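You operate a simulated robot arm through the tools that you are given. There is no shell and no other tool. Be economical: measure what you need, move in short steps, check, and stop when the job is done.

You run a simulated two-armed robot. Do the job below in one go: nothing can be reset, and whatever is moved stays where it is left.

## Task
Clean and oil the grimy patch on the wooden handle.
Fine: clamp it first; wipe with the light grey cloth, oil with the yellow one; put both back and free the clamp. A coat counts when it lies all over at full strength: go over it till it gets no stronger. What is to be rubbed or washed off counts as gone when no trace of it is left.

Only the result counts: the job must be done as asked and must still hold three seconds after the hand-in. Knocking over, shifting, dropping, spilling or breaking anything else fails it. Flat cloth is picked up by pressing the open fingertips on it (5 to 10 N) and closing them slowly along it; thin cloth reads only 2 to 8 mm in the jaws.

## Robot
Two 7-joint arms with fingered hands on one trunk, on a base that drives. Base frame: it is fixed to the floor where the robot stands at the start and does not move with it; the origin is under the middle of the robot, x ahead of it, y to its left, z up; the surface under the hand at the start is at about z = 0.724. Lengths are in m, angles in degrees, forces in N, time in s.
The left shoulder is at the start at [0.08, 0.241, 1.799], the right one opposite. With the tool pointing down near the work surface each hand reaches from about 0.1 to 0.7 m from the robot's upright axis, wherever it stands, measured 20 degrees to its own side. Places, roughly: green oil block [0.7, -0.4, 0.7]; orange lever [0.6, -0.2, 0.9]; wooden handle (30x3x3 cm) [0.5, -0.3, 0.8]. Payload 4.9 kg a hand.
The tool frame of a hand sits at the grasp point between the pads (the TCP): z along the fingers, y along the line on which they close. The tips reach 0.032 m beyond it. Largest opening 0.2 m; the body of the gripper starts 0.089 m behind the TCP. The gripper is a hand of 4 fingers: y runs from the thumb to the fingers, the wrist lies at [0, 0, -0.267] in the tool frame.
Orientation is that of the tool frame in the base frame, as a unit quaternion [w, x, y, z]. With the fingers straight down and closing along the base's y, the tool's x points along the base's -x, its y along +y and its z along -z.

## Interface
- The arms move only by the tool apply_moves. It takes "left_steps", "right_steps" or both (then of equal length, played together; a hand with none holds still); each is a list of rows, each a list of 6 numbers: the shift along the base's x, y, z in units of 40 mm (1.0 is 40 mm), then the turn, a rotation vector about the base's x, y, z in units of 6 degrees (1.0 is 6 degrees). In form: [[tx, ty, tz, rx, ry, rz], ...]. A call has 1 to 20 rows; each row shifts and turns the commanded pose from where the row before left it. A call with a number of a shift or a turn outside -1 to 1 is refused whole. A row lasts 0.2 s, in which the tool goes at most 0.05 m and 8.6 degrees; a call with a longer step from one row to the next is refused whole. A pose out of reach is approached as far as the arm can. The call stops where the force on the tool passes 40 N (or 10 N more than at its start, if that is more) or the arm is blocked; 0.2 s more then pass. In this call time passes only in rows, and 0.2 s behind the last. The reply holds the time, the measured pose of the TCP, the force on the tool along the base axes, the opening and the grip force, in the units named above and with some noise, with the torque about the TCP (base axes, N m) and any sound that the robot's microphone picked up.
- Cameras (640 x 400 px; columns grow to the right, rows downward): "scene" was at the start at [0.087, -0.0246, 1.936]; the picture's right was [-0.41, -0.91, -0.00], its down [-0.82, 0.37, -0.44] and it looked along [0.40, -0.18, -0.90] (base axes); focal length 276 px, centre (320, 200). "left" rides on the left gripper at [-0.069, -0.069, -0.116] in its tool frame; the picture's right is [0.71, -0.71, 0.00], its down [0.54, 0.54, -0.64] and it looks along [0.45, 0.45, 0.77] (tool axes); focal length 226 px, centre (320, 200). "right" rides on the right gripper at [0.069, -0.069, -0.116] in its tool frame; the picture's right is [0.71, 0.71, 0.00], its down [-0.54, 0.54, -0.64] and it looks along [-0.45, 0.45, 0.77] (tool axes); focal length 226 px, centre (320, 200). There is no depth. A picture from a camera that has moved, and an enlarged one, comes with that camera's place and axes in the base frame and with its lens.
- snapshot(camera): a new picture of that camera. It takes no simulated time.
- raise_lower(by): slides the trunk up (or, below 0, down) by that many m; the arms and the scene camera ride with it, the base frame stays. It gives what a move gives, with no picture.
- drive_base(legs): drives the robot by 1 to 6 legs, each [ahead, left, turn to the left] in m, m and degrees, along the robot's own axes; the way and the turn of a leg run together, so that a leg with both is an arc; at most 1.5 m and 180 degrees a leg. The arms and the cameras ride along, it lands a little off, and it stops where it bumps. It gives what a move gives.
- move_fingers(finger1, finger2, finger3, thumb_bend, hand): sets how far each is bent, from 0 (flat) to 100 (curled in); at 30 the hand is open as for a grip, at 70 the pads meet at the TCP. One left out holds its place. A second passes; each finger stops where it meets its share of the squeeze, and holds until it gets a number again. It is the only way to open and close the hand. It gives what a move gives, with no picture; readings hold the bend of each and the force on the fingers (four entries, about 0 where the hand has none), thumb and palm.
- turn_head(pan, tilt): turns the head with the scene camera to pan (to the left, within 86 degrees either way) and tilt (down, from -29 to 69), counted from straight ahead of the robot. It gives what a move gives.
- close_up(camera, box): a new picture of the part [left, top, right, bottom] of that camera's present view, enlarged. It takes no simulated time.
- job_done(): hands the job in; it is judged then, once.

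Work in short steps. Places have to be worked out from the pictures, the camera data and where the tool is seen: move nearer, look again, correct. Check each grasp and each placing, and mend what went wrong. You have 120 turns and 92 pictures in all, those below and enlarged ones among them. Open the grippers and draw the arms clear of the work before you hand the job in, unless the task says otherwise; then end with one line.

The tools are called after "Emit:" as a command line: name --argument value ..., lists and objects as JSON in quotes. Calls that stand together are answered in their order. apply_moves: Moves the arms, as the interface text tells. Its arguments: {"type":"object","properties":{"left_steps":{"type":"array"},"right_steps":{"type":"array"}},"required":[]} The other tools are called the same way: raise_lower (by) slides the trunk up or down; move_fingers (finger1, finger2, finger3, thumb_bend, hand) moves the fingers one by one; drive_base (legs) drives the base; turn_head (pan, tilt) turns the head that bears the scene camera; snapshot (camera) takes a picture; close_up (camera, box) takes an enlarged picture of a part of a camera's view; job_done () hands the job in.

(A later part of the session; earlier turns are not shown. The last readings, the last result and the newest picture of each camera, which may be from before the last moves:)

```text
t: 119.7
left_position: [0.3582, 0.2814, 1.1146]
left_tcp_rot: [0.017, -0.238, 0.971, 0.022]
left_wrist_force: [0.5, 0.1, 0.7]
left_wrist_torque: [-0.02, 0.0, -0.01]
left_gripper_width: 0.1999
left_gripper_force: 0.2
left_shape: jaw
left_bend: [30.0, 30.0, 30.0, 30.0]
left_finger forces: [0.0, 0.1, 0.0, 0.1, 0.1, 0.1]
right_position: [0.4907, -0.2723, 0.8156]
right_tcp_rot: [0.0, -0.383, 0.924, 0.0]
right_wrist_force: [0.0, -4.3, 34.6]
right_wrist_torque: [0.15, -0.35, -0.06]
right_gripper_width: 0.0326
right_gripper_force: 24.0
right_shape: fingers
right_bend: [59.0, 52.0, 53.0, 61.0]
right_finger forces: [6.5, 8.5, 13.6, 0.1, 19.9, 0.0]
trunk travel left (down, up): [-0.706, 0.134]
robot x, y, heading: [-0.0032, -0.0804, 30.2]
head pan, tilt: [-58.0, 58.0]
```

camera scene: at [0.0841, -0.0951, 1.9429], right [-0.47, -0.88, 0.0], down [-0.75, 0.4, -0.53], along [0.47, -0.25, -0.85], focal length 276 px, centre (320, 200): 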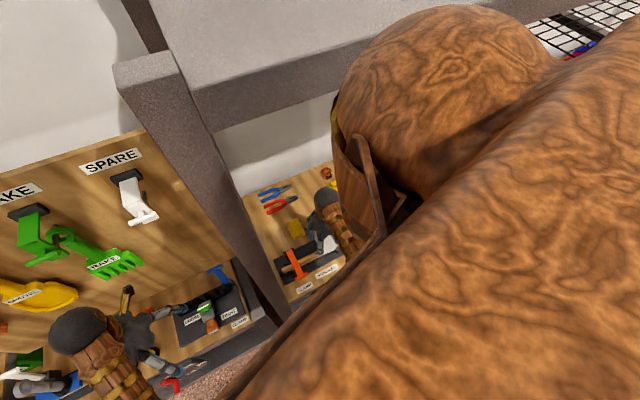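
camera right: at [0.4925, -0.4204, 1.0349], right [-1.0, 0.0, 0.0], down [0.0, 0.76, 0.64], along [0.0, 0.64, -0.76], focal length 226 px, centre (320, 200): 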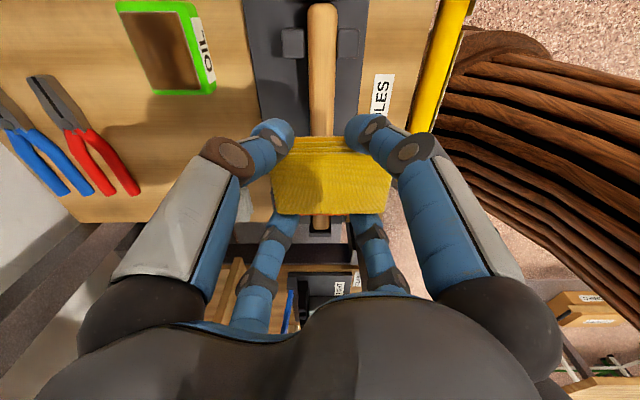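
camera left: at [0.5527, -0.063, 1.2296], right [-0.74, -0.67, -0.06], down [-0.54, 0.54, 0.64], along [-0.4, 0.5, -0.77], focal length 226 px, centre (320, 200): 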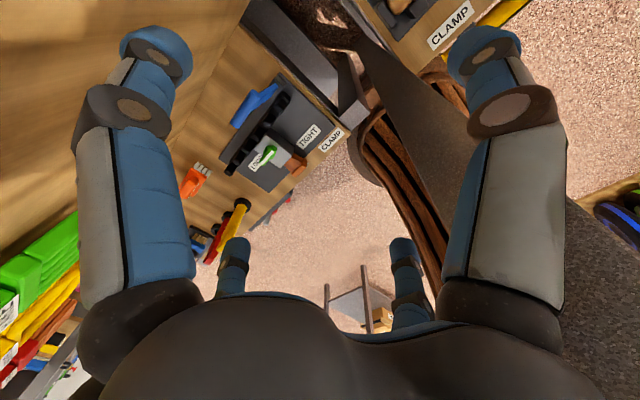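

35 N; I ease ~2 mm to around 13 N and make more strokes.

Emit:
apply_moves --right_steps '[[0, 0, 0.05, 0, 0, 0], [0, -0.45, 0, 0, 0, 0], [0, -0.4, 0, 0, 0, 0], [0, -0.4, 0, 0, 0, 0], [0, -0.4, 0, 0, 0, 0]]'

Emit:
apply_moves --right_steps '[[0, 0.4, 0, 0, 0, 0], [0, 0.4, 0, 0, 0, 0], [0, 0.4, 0, 0, 0, 0], [0, 0.45, 0, 0, 0, 0], [0, -0.45, 0, 0, 0, 0], [0, -0.4, 0, 0, 0, 0], [0, -0.4, 0, 0, 0, 0], [0, -0.4, 0, 0, 0, 0], [0, 0.4, 0, 0, 0, 0], [0, 0.4, 0, 0, 0, 0], [0, 0.4, 0, 0, 0, 0], [0, 0.45, 0, 0, 0, 0], [0, -0.45, 0, 0, 0, 0], [0, -0.4, 0, 0, 0, 0], [0, -0.4, 0, 0, 0, 0], [0, -0.4, 0, 0, 0, 0], [0, 0.4, 0, 0, 0, 0], [0, 0.4, 0, 0, 0, 0], [0, 0.4, 0, 0, 0, 0], [0, 0.45, 0, 0, 0, 0]]'

Emit:
apply_moves --right_steps '[[0, 0, 0.5, 0, 0, 0], [0, 0, 0.9, 0, 0, 0], [0.5, 0, 0.9, 0, 0, 0], [1, 0, 0.9, 0, 0, 0], [1, 0, 0.9, 0, 0, 0]]'

Emit:
close_up --camera "right" --box '[300, 0, 540, 150]'

```text
t: 120.8
left_position: [0.3602, 0.2821, 1.1136]
left_tcp_rot: [0.016, -0.238, 0.971, 0.024]
left_wrist_force: [0.3, 0.1, 0.4]
left_wrist_torque: [0.03, 0.0, 0.0]
left_gripper_width: 0.2
left_gripper_force: 0.0
left_shape: jaw
left_bend: [30.0, 30.0, 30.0, 30.0]
left_finger forces: [0.0, 0.0, 0.1, 0.0, 0.0, 0.0]
right_position: [0.4894, -0.3392, 0.8162]
right_tcp_rot: [-0.002, -0.383, 0.924, 0.001]
right_wrist_force: [0.1, 4.7, 12.3]
right_wrist_torque: [0.5, -0.13, 0.04]
right_gripper_width: 0.0324
right_gripper_force: 20.9
right_shape: fingers
right_bend: [59.0, 52.0, 53.0, 62.0]
right_finger forces: [4.7, 9.6, 14.0, 0.0, 13.3, 0.0]
trunk travel left (down, up): [-0.706, 0.134]
robot x, y, heading: [-0.0027, -0.0781, 30.0]
head pan, tilt: [-58.0, 58.0]
```

```text
t: 125.0
left_position: [0.3594, 0.2823, 1.1132]
left_tcp_rot: [0.016, -0.238, 0.971, 0.022]
left_wrist_force: [-0.4, -0.2, 0.6]
left_wrist_torque: [0.0, -0.01, 0.02]
left_gripper_width: 0.1999
left_gripper_force: 0.0
left_shape: jaw
left_bend: [30.0, 30.0, 30.0, 30.0]
left_finger forces: [0.0, 0.0, 0.0, 0.0, 0.1, 0.1]
right_position: [0.4913, -0.2714, 0.8157]
right_tcp_rot: [-0.002, -0.382, 0.924, 0.002]
right_wrist_force: [0.1, -2.5, 3.9]
right_wrist_torque: [0.06, -0.04, 0.0]
right_gripper_width: 0.0318
right_gripper_force: 21.4
right_shape: fingers
right_bend: [59.0, 52.0, 53.0, 61.0]
right_finger forces: [5.8, 8.1, 12.7, 0.0, 16.6, 0.0]
trunk travel left (down, up): [-0.706, 0.134]
robot x, y, heading: [0.0006, -0.0756, 29.7]
head pan, tilt: [-58.0, 58.0]
```

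```text
refused: row 4 steps farther than a row can; nothing moved
```

```text
2.67 times, centred on (420, 75) of right
camera zoom: at [0.493, -0.3699, 0.9316], right [-1.0, 0.0, 0.0], down [0.0, 0.76, 0.64], along [0.0, 0.64, -0.76], focal length 603 px, centre (53, 533)
```

zoom: 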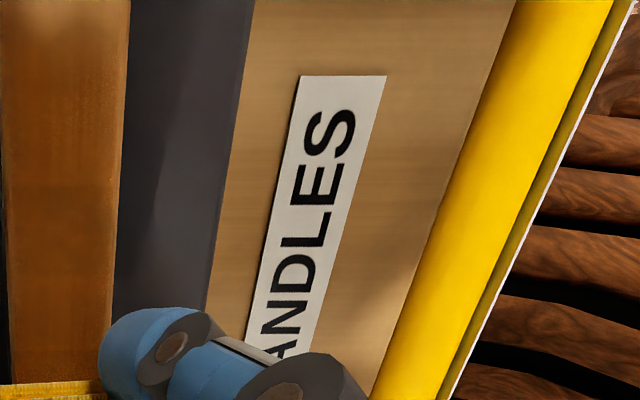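

The handle is visibly darkened with oil. I lift and move aside to inspect evenness.

Emit:
apply_moves --right_steps '[[0, 0, 0.5, 0, 0, 0], [0, 0, 0.9, 0, 0, 0], [0.5, 0, 0.9, 0, 0, 0], [0.8, 0, 0.8, 0, 0, 0], [0.8, 0, 0.8, 0, 0, 0], [0.5, 0, 0.5, 0, 0, 0]]'

Emit:
close_up --camera "right" --box '[300, 0, 540, 150]'

```text
t: 126.5
left_position: [0.3607, 0.2821, 1.1132]
left_tcp_rot: [0.017, -0.239, 0.971, 0.023]
left_wrist_force: [0.2, 0.2, -0.3]
left_wrist_torque: [0.0, -0.03, -0.01]
left_gripper_width: 0.2002
left_gripper_force: 0.1
left_shape: jaw
left_bend: [30.0, 30.0, 30.0, 30.0]
left_finger forces: [0.0, 0.0, 0.0, 0.0, 0.1, 0.1]
right_position: [0.596, -0.2756, 0.9914]
right_tcp_rot: [-0.001, -0.382, 0.924, 0.002]
right_wrist_force: [0.5, -1.0, -0.5]
right_wrist_torque: [-0.01, 0.03, -0.01]
right_gripper_width: 0.0319
right_gripper_force: 20.2
right_shape: fingers
right_bend: [59.0, 52.0, 53.0, 61.0]
right_finger forces: [5.5, 8.3, 12.5, 0.0, 15.4, 0.0]
trunk travel left (down, up): [-0.706, 0.134]
robot x, y, heading: [-0.0017, -0.0779, 30.0]
head pan, tilt: [-58.0, 58.0]
```

```text
2.67 times, centred on (420, 75) of right
camera zoom: at [0.5971, -0.3738, 1.107], right [-1.0, 0.0, 0.0], down [0.0, 0.76, 0.64], along [0.0, 0.64, -0.76], focal length 603 px, centre (53, 533)
```

zoom: 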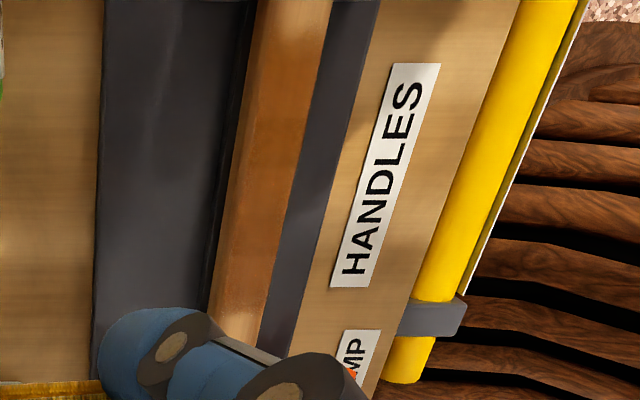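

The coat is visible from y≈−0.38 to −0.25, slightly lighter at the ends. I take more oil and go over it again with slightly longer strokes.

Emit:
apply_moves --right_steps '[[0.5, -0.9, 0, 0, 0, 0], [0.5, -0.9, 0, 0, 0, 0], [0.5, -0.9, -0.5, 0, 0, 0], [0, 0, -1, 0, 0, 0], [0, 0, -1, 0, 0, 0], [0, 0, -1, 0, 0, 0], [0, 0, -0.6, 0, 0, 0]]'

Emit:
apply_moves --right_steps '[[0, -0.05, -0.15, 0, 0, 0], [0, 0, -0.1, 0, 0, 0]]'

```text
t: 128.1
left_position: [0.3621, 0.2808, 1.1131]
left_tcp_rot: [0.016, -0.238, 0.971, 0.023]
left_wrist_force: [1.0, -0.3, 0.7]
left_wrist_torque: [-0.02, 0.0, -0.02]
left_gripper_width: 0.2
left_gripper_force: 0.0
left_shape: jaw
left_bend: [30.0, 30.0, 30.0, 30.0]
left_finger forces: [0.0, 0.0, 0.1, 0.0, 0.1, 0.0]
right_position: [0.6538, -0.3804, 0.8271]
right_tcp_rot: [-0.002, -0.384, 0.923, 0.002]
right_wrist_force: [0.7, -1.3, -0.3]
right_wrist_torque: [-0.02, 0.01, 0.01]
right_gripper_width: 0.0318
right_gripper_force: 20.7
right_shape: fingers
right_bend: [59.0, 52.0, 53.0, 61.0]
right_finger forces: [5.4, 8.1, 12.5, 0.1, 15.4, 0.0]
trunk travel left (down, up): [-0.706, 0.134]
robot x, y, heading: [-0.001, -0.0808, 29.9]
head pan, tilt: [-58.0, 58.0]
```

```text
t: 128.7
left_position: [0.3609, 0.281, 1.1138]
left_tcp_rot: [0.016, -0.238, 0.971, 0.023]
left_wrist_force: [0.1, 0.7, -0.4]
left_wrist_torque: [-0.02, 0.01, -0.02]
left_gripper_width: 0.1999
left_gripper_force: 0.1
left_shape: jaw
left_bend: [30.0, 30.0, 30.0, 30.0]
left_finger forces: [0.1, 0.0, 0.0, 0.1, 0.0, 0.1]
right_position: [0.6552, -0.3835, 0.8167]
right_tcp_rot: [-0.001, -0.383, 0.924, 0.001]
right_wrist_force: [-0.3, -0.6, -0.9]
right_wrist_torque: [-0.01, 0.05, 0.0]
right_gripper_width: 0.0318
right_gripper_force: 20.3
right_shape: fingers
right_bend: [59.0, 52.0, 53.0, 61.0]
right_finger forces: [5.4, 8.1, 12.6, 0.1, 15.4, 0.0]
trunk travel left (down, up): [-0.706, 0.134]
robot x, y, heading: [-0.004, -0.0803, 30.0]
head pan, tilt: [-58.0, 58.0]
```

Emit:
apply_moves --right_steps '[[0, 0, -0.1, 0, 0, 0], [0, 0, -0.1, 0, 0, 0]]'

```text
t: 129.2
left_position: [0.3594, 0.2818, 1.1137]
left_tcp_rot: [0.016, -0.238, 0.971, 0.023]
left_wrist_force: [0.5, -0.6, -0.1]
left_wrist_torque: [-0.01, -0.03, 0.01]
left_gripper_width: 0.2
left_gripper_force: 0.0
left_shape: jaw
left_bend: [30.0, 30.0, 30.0, 30.0]
left_finger forces: [0.0, 0.0, 0.1, 0.1, 0.0, 0.1]
right_position: [0.6546, -0.3819, 0.8096]
right_tcp_rot: [-0.002, -0.383, 0.924, 0.001]
right_wrist_force: [0.2, 0.0, -0.3]
right_wrist_torque: [0.02, 0.0, 0.0]
right_gripper_width: 0.0316
right_gripper_force: 20.2
right_shape: fingers
right_bend: [59.0, 52.0, 53.0, 61.0]
right_finger forces: [5.3, 8.2, 12.8, 0.1, 15.4, 0.0]
trunk travel left (down, up): [-0.706, 0.134]
robot x, y, heading: [0.0015, -0.0776, 30.3]
head pan, tilt: [-58.0, 58.0]
```

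Still just above the oil pad; two finer steps, hold, then lift and return to the handle.

Emit:
apply_moves --right_steps '[[0, 0, -0.07, 0, 0, 0], [0, 0, -0.06, 0, 0, 0], [0, 0, 0, 0, 0, 0], [0, 0, 0, 0, 0, 0], [0, 0, 0, 0, 0, 0], [0, 0, 0, 0, 0, 0]]'

```text
t: 130.7
left_position: [0.3594, 0.2819, 1.1144]
left_tcp_rot: [0.016, -0.237, 0.971, 0.023]
left_wrist_force: [0.2, 0.0, 0.4]
left_wrist_torque: [-0.01, 0.0, 0.03]
left_gripper_width: 0.1999
left_gripper_force: 0.0
left_shape: jaw
left_bend: [30.0, 30.0, 30.0, 30.0]
left_finger forces: [0.1, 0.1, 0.0, 0.1, 0.0, 0.1]
right_position: [0.6542, -0.3815, 0.8041]
right_tcp_rot: [-0.001, -0.382, 0.924, 0.002]
right_wrist_force: [-0.1, -0.2, 0.2]
right_wrist_torque: [0.02, -0.02, 0.03]
right_gripper_width: 0.0321
right_gripper_force: 20.4
right_shape: fingers
right_bend: [59.0, 52.0, 53.0, 61.0]
right_finger forces: [5.4, 8.1, 12.6, 0.0, 15.4, 0.0]
trunk travel left (down, up): [-0.706, 0.134]
robot x, y, heading: [-0.0025, -0.0733, 30.0]
head pan, tilt: [-58.0, 58.0]
```

Emit:
apply_moves --right_steps '[[0, 0, -0.07, 0, 0, 0], [0, 0, -0.06, 0, 0, 0], [0, 0, 0, 0, 0, 0], [0, 0, 0, 0, 0, 0]]'

Emit:
snapshot --camera "right"

```text
t: 131.7
left_position: [0.3583, 0.2822, 1.1132]
left_tcp_rot: [0.017, -0.238, 0.971, 0.024]
left_wrist_force: [1.0, 0.4, -1.2]
left_wrist_torque: [-0.04, 0.0, -0.03]
left_gripper_width: 0.1999
left_gripper_force: 0.1
left_shape: jaw
left_bend: [30.0, 30.0, 30.0, 30.0]
left_finger forces: [0.0, 0.1, 0.1, 0.0, 0.0, 0.0]
right_position: [0.6551, -0.3823, 0.8009]
right_tcp_rot: [0.0, -0.382, 0.924, 0.001]
right_wrist_force: [2.2, -2.3, 20.5]
right_wrist_torque: [0.2, -0.25, -0.01]
right_gripper_width: 0.0312
right_gripper_force: 22.4
right_shape: fingers
right_bend: [59.0, 52.0, 53.0, 61.0]
right_finger forces: [6.2, 8.3, 12.7, 0.0, 17.2, 0.0]
trunk travel left (down, up): [-0.706, 0.134]
robot x, y, heading: [0.0005, -0.0824, 29.9]
head pan, tilt: [-58.0, 58.0]
```

```text
22 pictures are left
camera right: at [0.655, -0.4811, 0.9171], right [-1.0, 0.0, 0.0], down [0.0, 0.77, 0.64], along [0.0, 0.64, -0.77], focal length 226 px, centre (320, 200)
```

right: 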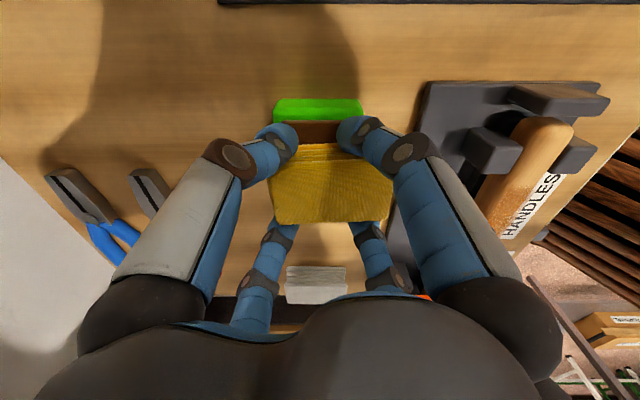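

20 N on the oil, held. Back to the handle.

Emit:
apply_moves --right_steps '[[0, 0, 0.5, 0, 0, 0], [0, 0, 0.9, 0, 0, 0], [0, 0, 0.9, 0, 0, 0], [-0.7, 0.4, 0.3, 0, 0, 0], [-0.85, 0.4, 0, 0, 0, 0], [-0.85, 0.4, 0, 0, 0, 0], [-0.85, 0.25, 0, 0, 0, 0], [-0.85, 0, 0, 0, 0, 0], [0, 0, -0.8, 0, 0, 0], [0, 0, -0.8, 0, 0, 0], [0, 0, -0.35, 0, 0, 0], [0, 0, -0.1, 0, 0, 0]]'

```text
t: 134.2
left_position: [0.3608, 0.2817, 1.1132]
left_tcp_rot: [0.016, -0.239, 0.971, 0.022]
left_wrist_force: [-0.8, 0.4, -0.2]
left_wrist_torque: [0.03, -0.02, 0.02]
left_gripper_width: 0.2002
left_gripper_force: 0.0
left_shape: jaw
left_bend: [30.0, 30.0, 30.0, 30.0]
left_finger forces: [0.1, 0.0, 0.0, 0.1, 0.1, 0.0]
right_position: [0.4899, -0.3251, 0.82]
right_tcp_rot: [-0.002, -0.383, 0.924, 0.001]
right_wrist_force: [0.2, -0.3, -0.6]
right_wrist_torque: [0.0, -0.02, 0.0]
right_gripper_width: 0.0318
right_gripper_force: 21.2
right_shape: fingers
right_bend: [59.0, 52.0, 53.0, 61.0]
right_finger forces: [5.5, 8.3, 12.7, 0.0, 15.7, 0.1]
trunk travel left (down, up): [-0.706, 0.134]
robot x, y, heading: [-0.004, -0.0789, 30.1]
head pan, tilt: [-58.0, 58.0]
```

Emit:
apply_moves --right_steps '[[0, 0, -0.1, 0, 0, 0], [0, 0, -0.06, 0, 0, 0], [0, 0, 0, 0, 0, 0]]'

```text
t: 135.1
left_position: [0.3599, 0.2822, 1.1141]
left_tcp_rot: [0.017, -0.238, 0.971, 0.023]
left_wrist_force: [0.5, -0.2, 0.7]
left_wrist_torque: [0.01, 0.01, 0.03]
left_gripper_width: 0.1999
left_gripper_force: 0.0
left_shape: jaw
left_bend: [30.0, 30.0, 30.0, 30.0]
left_finger forces: [0.0, 0.1, 0.0, 0.1, 0.1, 0.1]
right_position: [0.491, -0.3248, 0.8158]
right_tcp_rot: [0.0, -0.383, 0.924, 0.002]
right_wrist_force: [1.9, -3.4, 24.8]
right_wrist_torque: [0.18, -0.2, -0.04]
right_gripper_width: 0.0316
right_gripper_force: 23.1
right_shape: fingers
right_bend: [59.0, 52.0, 53.0, 61.0]
right_finger forces: [6.5, 8.3, 12.8, 0.0, 18.4, 0.0]
trunk travel left (down, up): [-0.706, 0.134]
robot x, y, heading: [0.002, -0.0819, 30.0]
head pan, tilt: [-58.0, 58.0]
```

25 N; ease slightly and rub with long strokes (y −0.343…−0.262), plus sideways offsets.

Emit:
apply_moves --right_steps '[[0, -0.45, 0.025, 0, 0, 0], [0, 0.5, 0, 0, 0, 0], [0, 0.5, 0, 0, 0, 0], [0, 0.5, 0, 0, 0, 0], [0, 0.5, 0, 0, 0, 0], [0, -0.5, 0, 0, 0, 0], [0, -0.5, 0, 0, 0, 0], [0, -0.5, 0, 0, 0, 0], [0, -0.5, 0, 0, 0, 0], [0, 0.5, 0, 0, 0, 0], [0, 0.5, 0, 0, 0, 0], [0, 0.5, 0, 0, 0, 0], [0, 0.5, 0, 0, 0, 0], [0, -0.5, 0, 0, 0, 0], [0, -0.5, 0, 0, 0, 0], [0, -0.5, 0, 0, 0, 0], [0, -0.5, 0, 0, 0, 0]]'

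Emit:
apply_moves --right_steps '[[0.2, 0, -0.02, 0, 0, 0], [0, 0.5, 0, 0, 0, 0], [0, 0.5, 0, 0, 0, 0], [0, 0.5, 0, 0, 0, 0], [0, 0.5, 0, 0, 0, 0], [-0.4, 0, 0, 0, 0, 0], [0, -0.5, 0, 0, 0, 0], [0, -0.5, 0, 0, 0, 0], [0, -0.5, 0, 0, 0, 0], [0, -0.5, 0, 0, 0, 0], [0.2, 0, 0, 0, 0, 0], [0, 0.5, 0, 0, 0, 0], [0, 0.5, 0, 0, 0, 0], [0, 0.5, 0, 0, 0, 0], [0, 0.5, 0, 0, 0, 0], [0, -0.5, 0, 0, 0, 0], [0, -0.5, 0, 0, 0, 0], [0, -0.5, 0, 0, 0, 0], [0, -0.5, 0, 0, 0, 0]]'

Emit:
apply_moves --right_steps '[[0, 0.5, 0, 0, 0, 0], [0, 0.5, 0, 0, 0, 0], [0, 0.5, 0, 0, 0, 0], [0, 0.5, 0, 0, 0, 0], [0, -0.5, 0, 0, 0, 0], [0, -0.5, 0, 0, 0, 0], [0, -0.5, 0, 0, 0, 0], [0, -0.5, 0, 0, 0, 0], [0, 0.5, 0, 0, 0, 0], [0, 0.5, 0, 0, 0, 0], [0, 0.5, 0, 0, 0, 0], [0, 0.5, 0, 0, 0, 0]]'

Emit:
apply_moves --right_steps '[[0, 0, 0.5, 0, 0, 0], [0, 0, 0.9, 0, 0, 0], [0.5, 0, 0.9, 0, 0, 0], [0.8, 0, 0.8, 0, 0, 0], [0.8, 0, 0.8, 0, 0, 0], [0.5, -0.2, 0.5, 0, 0, 0]]'

Emit:
close_up --camera "right" --box '[300, 0, 540, 150]'

```text
t: 138.7
left_position: [0.3601, 0.2826, 1.1144]
left_tcp_rot: [0.017, -0.238, 0.971, 0.023]
left_wrist_force: [-1.1, 0.0, 0.5]
left_wrist_torque: [0.05, -0.01, -0.01]
left_gripper_width: 0.2001
left_gripper_force: 0.1
left_shape: jaw
left_bend: [30.0, 30.0, 30.0, 30.0]
left_finger forces: [0.0, 0.0, 0.1, 0.1, 0.0, 0.1]
right_position: [0.4905, -0.3431, 0.8166]
right_tcp_rot: [-0.002, -0.384, 0.924, 0.003]
right_wrist_force: [-0.2, 2.1, 3.6]
right_wrist_torque: [0.17, -0.06, 0.04]
right_gripper_width: 0.0312
right_gripper_force: 21.4
right_shape: fingers
right_bend: [59.0, 53.0, 53.0, 61.0]
right_finger forces: [5.6, 8.8, 13.1, 0.0, 15.1, 0.0]
trunk travel left (down, up): [-0.706, 0.134]
robot x, y, heading: [0.0008, -0.0775, 29.9]
head pan, tilt: [-58.0, 58.0]
```

```text
t: 142.7
left_position: [0.3601, 0.2821, 1.1152]
left_tcp_rot: [0.016, -0.237, 0.971, 0.024]
left_wrist_force: [-0.3, 0.8, 0.2]
left_wrist_torque: [-0.01, 0.0, 0.0]
left_gripper_width: 0.1999
left_gripper_force: 0.2
left_shape: jaw
left_bend: [30.0, 30.0, 30.0, 30.0]
left_finger forces: [0.0, 0.1, 0.0, 0.0, 0.1, 0.1]
right_position: [0.4913, -0.3421, 0.8153]
right_tcp_rot: [-0.002, -0.383, 0.924, 0.002]
right_wrist_force: [-0.3, 1.0, 1.1]
right_wrist_torque: [0.08, -0.06, 0.01]
right_gripper_width: 0.0313
right_gripper_force: 21.6
right_shape: fingers
right_bend: [59.0, 53.0, 53.0, 61.0]
right_finger forces: [5.6, 8.5, 13.2, 0.0, 15.4, 0.0]
trunk travel left (down, up): [-0.706, 0.134]
robot x, y, heading: [-0.002, -0.078, 30.0]
head pan, tilt: [-58.0, 58.0]
```

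```text
t: 145.2
left_position: [0.3609, 0.2816, 1.1127]
left_tcp_rot: [0.017, -0.237, 0.971, 0.023]
left_wrist_force: [0.0, 0.0, 0.2]
left_wrist_torque: [-0.01, 0.02, 0.0]
left_gripper_width: 0.2002
left_gripper_force: 0.1
left_shape: jaw
left_bend: [30.0, 30.0, 30.0, 30.0]
left_finger forces: [0.1, 0.1, 0.1, 0.0, 0.0, 0.0]
right_position: [0.4906, -0.2624, 0.8148]
right_tcp_rot: [-0.001, -0.383, 0.924, 0.001]
right_wrist_force: [0.2, -1.2, 1.3]
right_wrist_torque: [0.08, -0.07, -0.05]
right_gripper_width: 0.0311
right_gripper_force: 21.6
right_shape: fingers
right_bend: [60.0, 52.0, 53.0, 61.0]
right_finger forces: [5.7, 8.3, 12.7, 0.1, 15.9, 0.0]
trunk travel left (down, up): [-0.706, 0.134]
robot x, y, heading: [-0.0037, -0.0762, 30.1]
head pan, tilt: [-58.0, 58.0]
```

```text
t: 146.7
left_position: [0.3608, 0.2812, 1.114]
left_tcp_rot: [0.016, -0.238, 0.971, 0.023]
left_wrist_force: [-0.5, 0.3, -0.1]
left_wrist_torque: [0.01, 0.01, 0.02]
left_gripper_width: 0.2001
left_gripper_force: 0.0
left_shape: jaw
left_bend: [30.0, 30.0, 30.0, 30.0]
left_finger forces: [0.0, 0.0, 0.1, 0.0, 0.0, 0.0]
right_position: [0.5938, -0.2718, 0.9915]
right_tcp_rot: [-0.002, -0.384, 0.923, 0.002]
right_wrist_force: [0.1, 0.2, -0.8]
right_wrist_torque: [0.02, 0.01, -0.03]
right_gripper_width: 0.0312
right_gripper_force: 21.3
right_shape: fingers
right_bend: [60.0, 52.0, 53.0, 61.0]
right_finger forces: [5.5, 8.4, 12.7, 0.0, 15.5, 0.1]
trunk travel left (down, up): [-0.706, 0.134]
robot x, y, heading: [0.0012, -0.0803, 30.0]
head pan, tilt: [-58.0, 58.0]
```

```text
2.67 times, centred on (420, 75) of right
camera zoom: at [0.5963, -0.3713, 1.1071], right [-1.0, 0.0, 0.0], down [0.0, 0.76, 0.64], along [0.0, 0.64, -0.76], focal length 603 px, centre (53, 533)
```

zoom: 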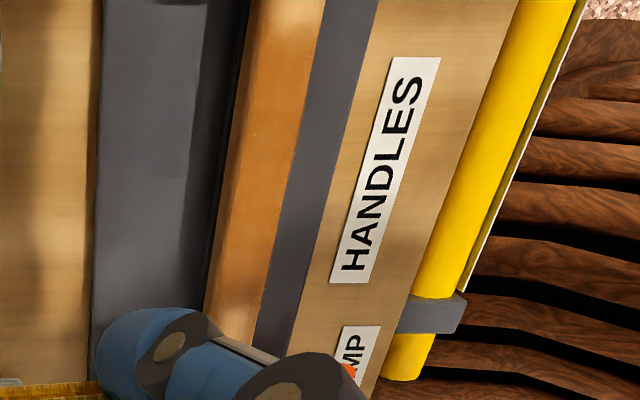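

Coat now looks even. I enlarge further to check for lighter specks, and view the other flank too.

Emit:
close_up --camera "right" --box '[365, 0, 445, 115]'

Emit:
apply_moves --right_steps '[[-1, 0, 0, 0, 0, 0], [-1, 0, 0, 0, 0, 0], [-1, 0, 0, 0, 0, 0], [-1, 0, 0, 0, 0, 0], [-0.9, -0.5, 0, 0, 0, 0]]'

Emit:
close_up --camera "right" --box '[180, 0, 310, 125]'

```text
3.48 times, centred on (405, 58) of right
camera zoom: at [0.5963, -0.3713, 1.1071], right [-1.0, 0.0, 0.0], down [0.0, 0.76, 0.64], along [0.0, 0.64, -0.76], focal length 786 px, centre (24, 696)
```

zoom: 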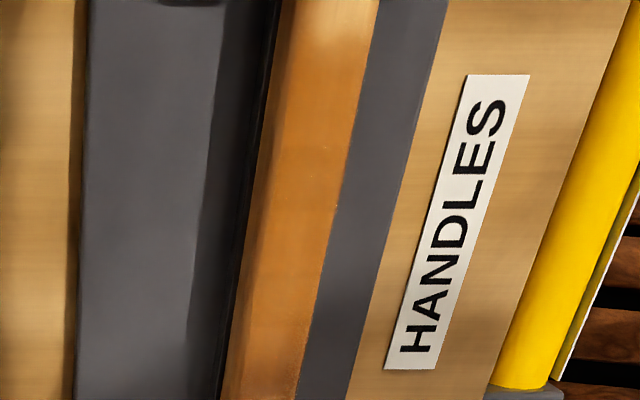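

```text
t: 147.8
left_position: [0.3589, 0.28, 1.1154]
left_tcp_rot: [0.017, -0.238, 0.971, 0.022]
left_wrist_force: [-0.3, 0.1, -0.5]
left_wrist_torque: [0.0, 0.0, 0.03]
left_gripper_width: 0.1999
left_gripper_force: 0.0
left_shape: jaw
left_bend: [30.0, 30.0, 30.0, 30.0]
left_finger forces: [0.1, 0.0, 0.0, 0.0, 0.0, 0.1]
right_position: [0.3975, -0.2932, 0.9906]
right_tcp_rot: [0.0, -0.384, 0.923, 0.001]
right_wrist_force: [0.2, 0.4, -0.7]
right_wrist_torque: [-0.01, -0.01, 0.02]
right_gripper_width: 0.0309
right_gripper_force: 21.1
right_shape: fingers
right_bend: [60.0, 52.0, 53.0, 61.0]
right_finger forces: [5.4, 8.1, 12.5, 0.1, 15.1, 0.1]
trunk travel left (down, up): [-0.706, 0.134]
robot x, y, heading: [-0.0013, -0.0781, 30.3]
head pan, tilt: [-58.0, 58.0]
```

```text
3.20 times, centred on (245, 62) of right
camera zoom: at [0.3978, -0.3915, 1.1067], right [-1.0, 0.0, 0.0], down [0.0, 0.76, 0.65], along [0.0, 0.65, -0.76], focal length 723 px, centre (560, 640)
```

zoom: 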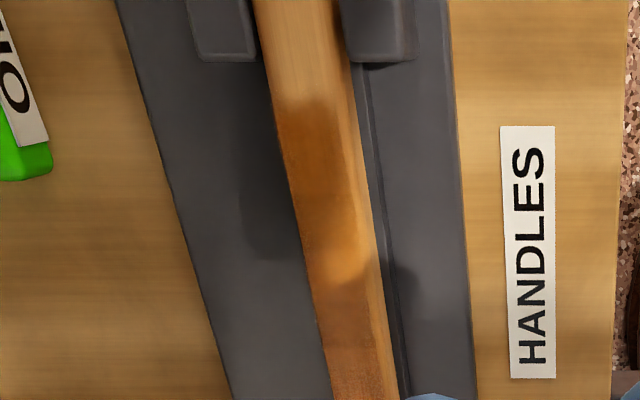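

The coat on top is even; the robot-side flank may be thinner. I tilt the hand 20° and rub that flank too.

Emit:
apply_moves --right_steps '[[0.5, -0.3, -0.3, 0, -0.85, 0], [0.5, -0.3, -0.5, 0, -0.85, 0], [0.46, -0.2, -0.7, 0, -0.85, 0], [0, 0, -0.8, 0, -0.78, 0], [0, 0, -0.8, 0, 0, 0], [0, 0, -0.4, 0, 0, 0]]'

Emit:
apply_moves --right_steps '[[0.12, 0, -0.32, 0, 0, 0], [0.1, 0, -0.28, 0, 0, 0], [0.05, 0, -0.14, 0, 0, 0]]'

```text
t: 149.2
left_position: [0.3614, 0.2818, 1.1135]
left_tcp_rot: [0.016, -0.238, 0.971, 0.023]
left_wrist_force: [0.6, -0.2, -0.5]
left_wrist_torque: [0.02, 0.04, 0.01]
left_gripper_width: 0.2
left_gripper_force: 0.0
left_shape: jaw
left_bend: [30.0, 30.0, 30.0, 30.0]
left_finger forces: [0.0, 0.0, 0.0, 0.0, 0.0, 0.1]
right_position: [0.4583, -0.3237, 0.8495]
right_tcp_rot: [0.159, -0.378, 0.91, -0.065]
right_wrist_force: [0.1, 0.2, -0.4]
right_wrist_torque: [0.0, 0.03, 0.01]
right_gripper_width: 0.0309
right_gripper_force: 20.1
right_shape: fingers
right_bend: [60.0, 52.0, 53.0, 61.0]
right_finger forces: [5.5, 8.0, 12.4, 0.1, 14.8, 0.0]
trunk travel left (down, up): [-0.706, 0.134]
robot x, y, heading: [-0.0006, -0.0809, 29.8]
head pan, tilt: [-58.0, 58.0]
```

```text
t: 150.1
left_position: [0.3597, 0.2821, 1.1119]
left_tcp_rot: [0.017, -0.238, 0.971, 0.023]
left_wrist_force: [-0.7, 0.3, 1.3]
left_wrist_torque: [0.0, -0.01, 0.0]
left_gripper_width: 0.2
left_gripper_force: 0.0
left_shape: jaw
left_bend: [30.0, 30.0, 30.0, 30.0]
left_finger forces: [0.1, 0.1, 0.0, 0.1, 0.1, 0.0]
right_position: [0.4678, -0.3237, 0.8186]
right_tcp_rot: [0.159, -0.378, 0.91, -0.065]
right_wrist_force: [0.1, -0.1, -1.9]
right_wrist_torque: [-0.01, 0.01, -0.01]
right_gripper_width: 0.0307
right_gripper_force: 20.3
right_shape: fingers
right_bend: [60.0, 52.0, 53.0, 61.0]
right_finger forces: [5.3, 8.0, 12.4, 0.1, 14.9, 0.0]
trunk travel left (down, up): [-0.706, 0.134]
robot x, y, heading: [-0.0003, -0.0793, 30.2]
head pan, tilt: [-58.0, 58.0]
```

Emit:
apply_moves --right_steps '[[0.04, 0, -0.1, 0, 0, 0], [0.04, 0, -0.1, 0, 0, 0], [0, 0, 0, 0, 0, 0]]'

```text
t: 150.8
left_position: [0.3597, 0.2814, 1.114]
left_tcp_rot: [0.017, -0.238, 0.971, 0.023]
left_wrist_force: [-0.4, 0.3, 0.1]
left_wrist_torque: [-0.04, 0.03, 0.03]
left_gripper_width: 0.2001
left_gripper_force: 0.0
left_shape: jaw
left_bend: [30.0, 30.0, 30.0, 30.0]
left_finger forces: [0.1, 0.0, 0.1, 0.0, 0.1, 0.1]
right_position: [0.4709, -0.3231, 0.8129]
right_tcp_rot: [0.16, -0.377, 0.91, -0.065]
right_wrist_force: [-2.1, -2.0, 19.2]
right_wrist_torque: [0.18, 0.01, 0.02]
right_gripper_width: 0.0307
right_gripper_force: 22.1
right_shape: fingers
right_bend: [60.0, 53.0, 53.0, 61.0]
right_finger forces: [6.9, 8.8, 12.4, 0.1, 16.5, 0.1]
trunk travel left (down, up): [-0.706, 0.134]
robot x, y, heading: [-0.0022, -0.0804, 29.8]
head pan, tilt: [-58.0, 58.0]
```

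Contact at 19 N on the flank. Rub along it, then lift off and tilt to the other side.

Emit:
apply_moves --right_steps '[[0, -0.45, 0.015, 0, 0, 0], [0, 0.5, 0, 0, 0, 0], [0, 0.5, 0, 0, 0, 0], [0, 0.5, 0, 0, 0, 0], [0, 0.5, 0, 0, 0, 0], [0, -0.5, -0.01, 0, 0, 0], [0, -0.5, 0, 0, 0, 0], [0, -0.5, 0, 0, 0, 0], [0, -0.5, 0, 0, 0, 0], [0, 0.5, 0, 0, 0, 0], [0, 0.5, 0, 0, 0, 0], [0, 0.5, 0, 0, 0, 0], [0, 0.5, 0, 0, 0, 0], [0, -0.5, 0, 0, 0, 0], [0, -0.5, 0, 0, 0, 0], [0, -0.5, 0, 0, 0, 0], [0, -0.5, 0, 0, 0, 0]]'

Emit:
apply_moves --right_steps '[[0, 0.5, 0, 0, 0, 0], [0, 0.5, 0, 0, 0, 0], [0, 0.5, 0, 0, 0, 0], [0, 0.5, 0, 0, 0, 0], [0, -0.5, 0, 0, 0, 0], [0, -0.5, 0, 0, 0, 0], [0, -0.5, 0, 0, 0, 0], [0, -0.5, 0, 0, 0, 0], [0, 0.5, 0, 0, 0, 0]]'

Emit:
apply_moves --right_steps '[[-0.1, 0, 0.4, 0, 0, 0], [0, 0, 0.7, 0, 0.8, 0], [0.3, 0, 0.5, 0, 0.9, 0], [0.3, 0, 0, 0, 0.9, 0], [0.4, 0, 0, 0, 0.9, 0], [0.4, 0, 0, 0, 0.9, 0], [0.2, 0, 0, 0, 0.9, 0], [0.0, 0, -0.3, 0, 0.9, 0]]'

```text
t: 154.4
left_position: [0.3601, 0.2824, 1.1142]
left_tcp_rot: [0.017, -0.238, 0.971, 0.022]
left_wrist_force: [0.4, 0.5, -0.6]
left_wrist_torque: [0.0, 0.0, 0.0]
left_gripper_width: 0.2
left_gripper_force: 0.1
left_shape: jaw
left_bend: [30.0, 30.0, 30.0, 30.0]
left_finger forces: [0.0, 0.0, 0.1, 0.0, 0.0, 0.0]
right_position: [0.4715, -0.3409, 0.8134]
right_tcp_rot: [0.158, -0.377, 0.91, -0.065]
right_wrist_force: [-1.4, 2.0, 5.9]
right_wrist_torque: [0.27, 0.03, 0.05]
right_gripper_width: 0.0304
right_gripper_force: 21.0
right_shape: fingers
right_bend: [60.0, 53.0, 53.0, 61.0]
right_finger forces: [5.3, 9.4, 13.4, 0.0, 14.7, 0.1]
trunk travel left (down, up): [-0.706, 0.134]
robot x, y, heading: [-0.0, -0.0788, 30.0]
head pan, tilt: [-58.0, 58.0]
```

```text
t: 156.4
left_position: [0.3601, 0.2813, 1.1152]
left_tcp_rot: [0.017, -0.236, 0.971, 0.023]
left_wrist_force: [0.0, -0.3, -0.1]
left_wrist_torque: [0.0, 0.01, -0.01]
left_gripper_width: 0.2
left_gripper_force: 0.1
left_shape: jaw
left_bend: [30.0, 30.0, 30.0, 30.0]
left_finger forces: [0.0, 0.0, 0.0, 0.0, 0.0, 0.1]
right_position: [0.4702, -0.3209, 0.8133]
right_tcp_rot: [0.159, -0.376, 0.91, -0.066]
right_wrist_force: [-1.1, -3.0, 4.8]
right_wrist_torque: [-0.02, 0.05, -0.02]
right_gripper_width: 0.0305
right_gripper_force: 22.3
right_shape: fingers
right_bend: [60.0, 53.0, 53.0, 61.0]
right_finger forces: [6.7, 7.9, 12.7, 0.0, 17.1, 0.0]
trunk travel left (down, up): [-0.706, 0.134]
robot x, y, heading: [0.0017, -0.078, 29.8]
head pan, tilt: [-58.0, 58.0]
```

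```text
t: 158.2
left_position: [0.3618, 0.2819, 1.1136]
left_tcp_rot: [0.016, -0.238, 0.971, 0.023]
left_wrist_force: [-0.2, 1.2, 0.3]
left_wrist_torque: [0.01, 0.02, 0.01]
left_gripper_width: 0.2
left_gripper_force: 0.2
left_shape: jaw
left_bend: [30.0, 30.0, 30.0, 30.0]
left_finger forces: [0.0, 0.0, 0.1, 0.0, 0.1, 0.1]
right_position: [0.533, -0.32, 0.8659]
right_tcp_rot: [-0.142, -0.378, 0.913, 0.06]
right_wrist_force: [-0.3, -0.3, 0.0]
right_wrist_torque: [0.02, 0.03, 0.0]
right_gripper_width: 0.0305
right_gripper_force: 21.2
right_shape: fingers
right_bend: [60.0, 53.0, 53.0, 61.0]
right_finger forces: [5.5, 7.9, 12.4, 0.0, 14.9, 0.0]
trunk travel left (down, up): [-0.706, 0.134]
robot x, y, heading: [-0.0015, -0.08, 29.9]
head pan, tilt: [-58.0, 58.0]
```

Tilted +18° now. Approach the far flank along its normal.

Emit:
apply_moves --right_steps '[[-0.4, 0, -0.6, 0, 0, 0], [-0.1, 0, -0.35, 0, 0, 0], [-0.06, 0, -0.2, 0, 0, 0], [-0.03, 0, -0.1, 0, 0, 0]]'

Emit:
apply_moves --right_steps '[[-0.03, 0, -0.08, 0, 0, 0], [0, 0, 0, 0, 0, 0]]'

```text
t: 159.2
left_position: [0.3599, 0.2816, 1.1149]
left_tcp_rot: [0.017, -0.239, 0.971, 0.023]
left_wrist_force: [0.2, -0.5, 0.0]
left_wrist_torque: [0.02, -0.02, 0.02]
left_gripper_width: 0.2001
left_gripper_force: 0.1
left_shape: jaw
left_bend: [30.0, 30.0, 30.0, 30.0]
left_finger forces: [0.0, 0.0, 0.1, 0.0, 0.1, 0.0]
right_position: [0.5077, -0.3195, 0.815]
right_tcp_rot: [-0.139, -0.379, 0.913, 0.058]
right_wrist_force: [4.4, 0.6, 5.8]
right_wrist_torque: [0.08, -0.19, -0.07]
right_gripper_width: 0.0305
right_gripper_force: 21.2
right_shape: fingers
right_bend: [60.0, 53.0, 53.0, 61.0]
right_finger forces: [5.5, 8.2, 12.7, 0.0, 15.6, 0.0]
trunk travel left (down, up): [-0.706, 0.134]
robot x, y, heading: [0.0015, -0.0809, 30.1]
head pan, tilt: [-58.0, 58.0]
```

```text
t: 159.8
left_position: [0.3591, 0.2819, 1.1145]
left_tcp_rot: [0.017, -0.238, 0.971, 0.023]
left_wrist_force: [-0.9, -0.7, -0.2]
left_wrist_torque: [0.0, -0.02, 0.01]
left_gripper_width: 0.1998
left_gripper_force: 0.1
left_shape: jaw
left_bend: [30.0, 30.0, 30.0, 30.0]
left_finger forces: [0.0, 0.0, 0.1, 0.0, 0.0, 0.0]
right_position: [0.5065, -0.3204, 0.8137]
right_tcp_rot: [-0.139, -0.378, 0.914, 0.057]
right_wrist_force: [10.9, -1.9, 32.9]
right_wrist_torque: [0.2, -0.42, -0.17]
right_gripper_width: 0.0299
right_gripper_force: 24.8
right_shape: fingers
right_bend: [60.0, 53.0, 53.0, 61.0]
right_finger forces: [5.9, 9.2, 14.3, 0.0, 19.5, 0.0]
trunk travel left (down, up): [-0.706, 0.134]
robot x, y, heading: [-0.0044, -0.0789, 30.3]
head pan, tilt: [-58.0, 58.0]
```

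Contact; ease ~1.5 mm and rub this flank, then return level and do a few final strokes on top before inspecting.

Emit:
apply_moves --right_steps '[[0.01, -0.5, 0.045, 0, 0, 0], [0, 0.5, 0, 0, 0, 0], [0, 0.5, 0, 0, 0, 0], [0, 0.5, 0, 0, 0, 0], [0, 0.5, 0, 0, 0, 0], [0, -0.5, -0.01, 0, 0, 0], [0, -0.5, 0, 0, 0, 0], [0, -0.5, 0, 0, 0, 0], [0, -0.5, 0, 0, 0, 0], [0, 0.5, 0, 0, 0, 0], [0, 0.5, 0, 0, 0, 0], [0, 0.5, 0, 0, 0, 0], [0, 0.5, 0, 0, 0, 0], [0, -0.5, 0, 0, 0, 0], [0, -0.5, 0, 0, 0, 0], [0, -0.5, 0, 0, 0, 0], [0, -0.5, 0, 0, 0, 0], [0, 0.5, 0, 0, 0, 0], [0, 0.5, 0, 0, 0, 0], [0, 0.5, 0, 0, 0, 0]]'

Emit:
apply_moves --right_steps '[[0.1, 0, 0.4, 0, 0, 0], [0.1, 0, 0.8, 0, 0, 0], [0, -0.4, 0.8, 0, -1, 0], [0, -0.4, 0.8, 0, -1, 0], [0.6, 0.3, 0.8, 0, -0.9, 0], [0.6, 0.3, 0.5, 0, 0, 0], [0.7, 0.3, 0, 0, 0, 0]]'

Emit:
close_up --camera "right" --box '[345, 0, 475, 130]'

```text
t: 164.1
left_position: [0.3598, 0.2825, 1.1137]
left_tcp_rot: [0.016, -0.238, 0.971, 0.023]
left_wrist_force: [0.3, -1.2, -0.7]
left_wrist_torque: [-0.04, 0.0, 0.01]
left_gripper_width: 0.1999
left_gripper_force: 0.0
left_shape: jaw
left_bend: [30.0, 30.0, 30.0, 30.0]
left_finger forces: [0.0, 0.0, 0.0, 0.0, 0.0, 0.0]
right_position: [0.5055, -0.2809, 0.8137]
right_tcp_rot: [-0.139, -0.379, 0.913, 0.058]
right_wrist_force: [1.1, -2.1, 2.2]
right_wrist_torque: [0.03, -0.07, 0.0]
right_gripper_width: 0.0304
right_gripper_force: 22.0
right_shape: fingers
right_bend: [60.0, 53.0, 53.0, 61.0]
right_finger forces: [5.9, 8.2, 13.2, 0.1, 16.4, 0.1]
trunk travel left (down, up): [-0.706, 0.134]
robot x, y, heading: [0.002, -0.0816, 30.0]
head pan, tilt: [-58.0, 58.0]
```

```text
t: 165.7
left_position: [0.3606, 0.282, 1.1141]
left_tcp_rot: [0.016, -0.237, 0.971, 0.024]
left_wrist_force: [0.5, -0.7, -0.1]
left_wrist_torque: [0.0, 0.04, -0.01]
left_gripper_width: 0.2
left_gripper_force: 0.0
left_shape: jaw
left_bend: [30.0, 30.0, 30.0, 30.0]
left_finger forces: [0.0, 0.1, 0.0, 0.0, 0.1, 0.0]
right_position: [0.5912, -0.2802, 0.9774]
right_tcp_rot: [0.0, -0.383, 0.924, 0.001]
right_wrist_force: [-0.4, -0.3, -0.4]
right_wrist_torque: [-0.01, 0.03, -0.04]
right_gripper_width: 0.0304
right_gripper_force: 21.5
right_shape: fingers
right_bend: [60.0, 53.0, 53.0, 61.0]
right_finger forces: [5.6, 8.1, 13.0, 0.0, 15.7, 0.0]
trunk travel left (down, up): [-0.706, 0.134]
robot x, y, heading: [0.0017, -0.079, 30.4]
head pan, tilt: [-58.0, 58.0]
```

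```text
3.08 times, centred on (410, 65) of right
camera zoom: at [0.5922, -0.3779, 1.0927], right [-1.0, 0.0, 0.0], down [0.0, 0.77, 0.64], along [0.0, 0.64, -0.77], focal length 696 px, centre (43, 615)
```

zoom: 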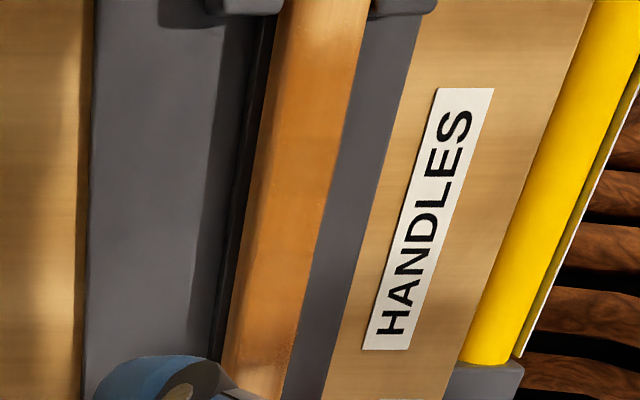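

Even coat. A quick look at the robot-side flank.

Emit:
apply_moves --right_steps '[[-1, 0, 0, 0, 0, 0], [-1, 0, 0, 0, 0, 0], [-1, 0, 0, 0, 0, 0], [-1, 0, 0, 0, 0, 0], [-0.9, -0.3, 0.3, 0, 0, 0]]'

Emit:
close_up --camera "right" --box '[180, 0, 310, 125]'

```text
t: 166.8
left_position: [0.359, 0.2819, 1.1148]
left_tcp_rot: [0.017, -0.239, 0.971, 0.023]
left_wrist_force: [-0.5, -0.6, -1.0]
left_wrist_torque: [-0.01, 0.01, -0.01]
left_gripper_width: 0.1997
left_gripper_force: 0.0
left_shape: jaw
left_bend: [30.0, 30.0, 30.0, 30.0]
left_finger forces: [0.0, 0.0, 0.0, 0.0, 0.0, 0.0]
right_position: [0.3937, -0.2852, 0.9886]
right_tcp_rot: [0.0, -0.382, 0.924, 0.002]
right_wrist_force: [-0.1, 0.0, -0.1]
right_wrist_torque: [0.02, -0.06, 0.0]
right_gripper_width: 0.0301
right_gripper_force: 21.0
right_shape: fingers
right_bend: [60.0, 53.0, 53.0, 61.0]
right_finger forces: [5.4, 7.9, 12.9, 0.0, 15.4, 0.0]
trunk travel left (down, up): [-0.706, 0.134]
robot x, y, heading: [-0.0032, -0.0792, 30.1]
head pan, tilt: [-58.0, 58.0]
```

```text
3.20 times, centred on (245, 62) of right
camera zoom: at [0.3938, -0.3854, 1.1044], right [-1.0, 0.0, 0.0], down [0.0, 0.76, 0.64], along [0.0, 0.64, -0.76], focal length 723 px, centre (560, 640)
```

zoom: 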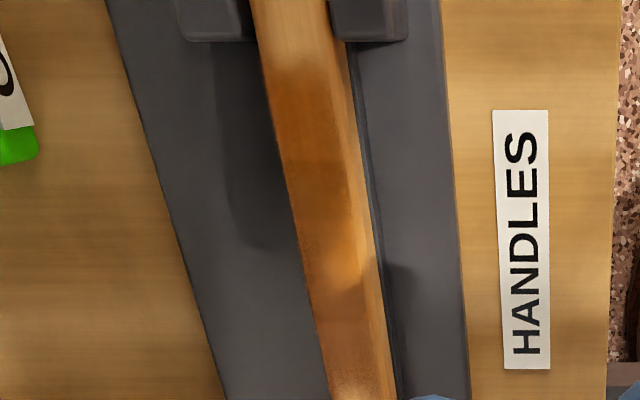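

The coat is bounded neatly except perhaps at the far right end (y≈−0.375), which was at the edge of my stroke. I add some strokes there, going carefully to y≈−0.352.

Emit:
apply_moves --right_steps '[[0.8, -0.4, 0, 0, 0, 0], [0.8, -0.4, -0.2, 0, 0, 0], [0.82, -0.4, -0.2, 0, 0, 0], [0, 0, -0.9, 0, 0, 0], [0, 0, -0.9, 0, 0, 0], [0, 0, -0.9, 0, 0, 0], [0, 0, -0.9, 0, 0, 0], [0, 0, -0.15, 0, 0, 0]]'

Emit:
apply_moves --right_steps '[[0, 0, -0.1, 0, 0, 0], [0, 0, -0.05, 0, 0, 0]]'

```text
t: 168.7
left_position: [0.3593, 0.2818, 1.1144]
left_tcp_rot: [0.016, -0.237, 0.971, 0.023]
left_wrist_force: [-0.1, 0.7, -1.0]
left_wrist_torque: [0.0, -0.01, 0.01]
left_gripper_width: 0.2
left_gripper_force: 0.1
left_shape: jaw
left_bend: [30.0, 30.0, 30.0, 30.0]
left_finger forces: [0.1, 0.1, 0.0, 0.0, 0.0, 0.0]
right_position: [0.491, -0.3366, 0.8218]
right_tcp_rot: [-0.001, -0.383, 0.924, 0.002]
right_wrist_force: [0.0, -0.2, -0.6]
right_wrist_torque: [-0.02, -0.01, -0.01]
right_gripper_width: 0.0299
right_gripper_force: 20.7
right_shape: fingers
right_bend: [60.0, 53.0, 53.0, 61.0]
right_finger forces: [5.3, 7.8, 12.9, 0.0, 15.3, 0.0]
trunk travel left (down, up): [-0.706, 0.134]
robot x, y, heading: [0.0, -0.0731, 29.9]
head pan, tilt: [-58.0, 58.0]
```

```text
t: 169.2
left_position: [0.3613, 0.2811, 1.113]
left_tcp_rot: [0.016, -0.238, 0.971, 0.023]
left_wrist_force: [0.7, -0.3, 0.0]
left_wrist_torque: [0.01, 0.0, 0.04]
left_gripper_width: 0.1997
left_gripper_force: 0.1
left_shape: jaw
left_bend: [30.0, 30.0, 30.0, 30.0]
left_finger forces: [0.0, 0.0, 0.0, 0.0, 0.0, 0.0]
right_position: [0.4925, -0.3366, 0.8168]
right_tcp_rot: [0.001, -0.383, 0.924, 0.0]
right_wrist_force: [-0.4, -1.1, -0.1]
right_wrist_torque: [0.01, 0.0, 0.03]
right_gripper_width: 0.0301
right_gripper_force: 20.2
right_shape: fingers
right_bend: [60.0, 53.0, 53.0, 61.0]
right_finger forces: [5.4, 7.8, 12.9, 0.1, 15.3, 0.0]
trunk travel left (down, up): [-0.706, 0.134]
robot x, y, heading: [-0.0034, -0.0797, 29.8]
head pan, tilt: [-58.0, 58.0]
```

Emit:
apply_moves --right_steps '[[0, -0.15, -0.06, 0, 0, 0], [0, -0.15, 0, 0, 0, 0], [0, -0.1, 0, 0, 0, 0]]'

```text
t: 170.1
left_position: [0.3596, 0.2819, 1.1137]
left_tcp_rot: [0.016, -0.239, 0.971, 0.023]
left_wrist_force: [0.2, 0.3, 0.0]
left_wrist_torque: [0.02, 0.0, 0.02]
left_gripper_width: 0.2001
left_gripper_force: 0.0
left_shape: jaw
left_bend: [30.0, 30.0, 30.0, 30.0]
left_finger forces: [0.1, 0.0, 0.0, 0.0, 0.1, 0.0]
right_position: [0.4916, -0.3543, 0.8144]
right_tcp_rot: [0.0, -0.382, 0.924, 0.0]
right_wrist_force: [-0.6, 0.1, 0.0]
right_wrist_torque: [-0.01, 0.0, 0.0]
right_gripper_width: 0.0302
right_gripper_force: 20.5
right_shape: fingers
right_bend: [60.0, 53.0, 53.0, 61.0]
right_finger forces: [5.3, 7.8, 12.9, 0.0, 15.3, 0.1]
trunk travel left (down, up): [-0.706, 0.134]
robot x, y, heading: [-0.0023, -0.0815, 30.2]
head pan, tilt: [-58.0, 58.0]
```

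No post contact, but also not yet touching the handle; lower 2 mm and stroke.

Emit:
apply_moves --right_steps '[[0, 0.1, -0.05, 0, 0, 0], [0, 0.3, -0.02, 0, 0, 0], [0, 0, 0, 0, 0, 0]]'

```text
t: 170.8
left_position: [0.3611, 0.2815, 1.1148]
left_tcp_rot: [0.016, -0.238, 0.971, 0.023]
left_wrist_force: [-1.3, -0.2, 0.3]
left_wrist_torque: [0.0, -0.03, 0.04]
left_gripper_width: 0.2002
left_gripper_force: 0.0
left_shape: jaw
left_bend: [30.0, 30.0, 30.0, 30.0]
left_finger forces: [0.1, 0.0, 0.0, 0.0, 0.1, 0.0]
right_position: [0.4924, -0.3367, 0.8122]
right_tcp_rot: [0.001, -0.382, 0.924, 0.0]
right_wrist_force: [0.1, -3.4, 10.7]
right_wrist_torque: [0.05, -0.15, -0.05]
right_gripper_width: 0.0301
right_gripper_force: 22.2
right_shape: fingers
right_bend: [60.0, 53.0, 53.0, 61.0]
right_finger forces: [6.1, 7.7, 12.4, 0.0, 17.2, 0.1]
trunk travel left (down, up): [-0.706, 0.134]
robot x, y, heading: [0.0004, -0.08, 29.8]
head pan, tilt: [-58.0, 58.0]
```

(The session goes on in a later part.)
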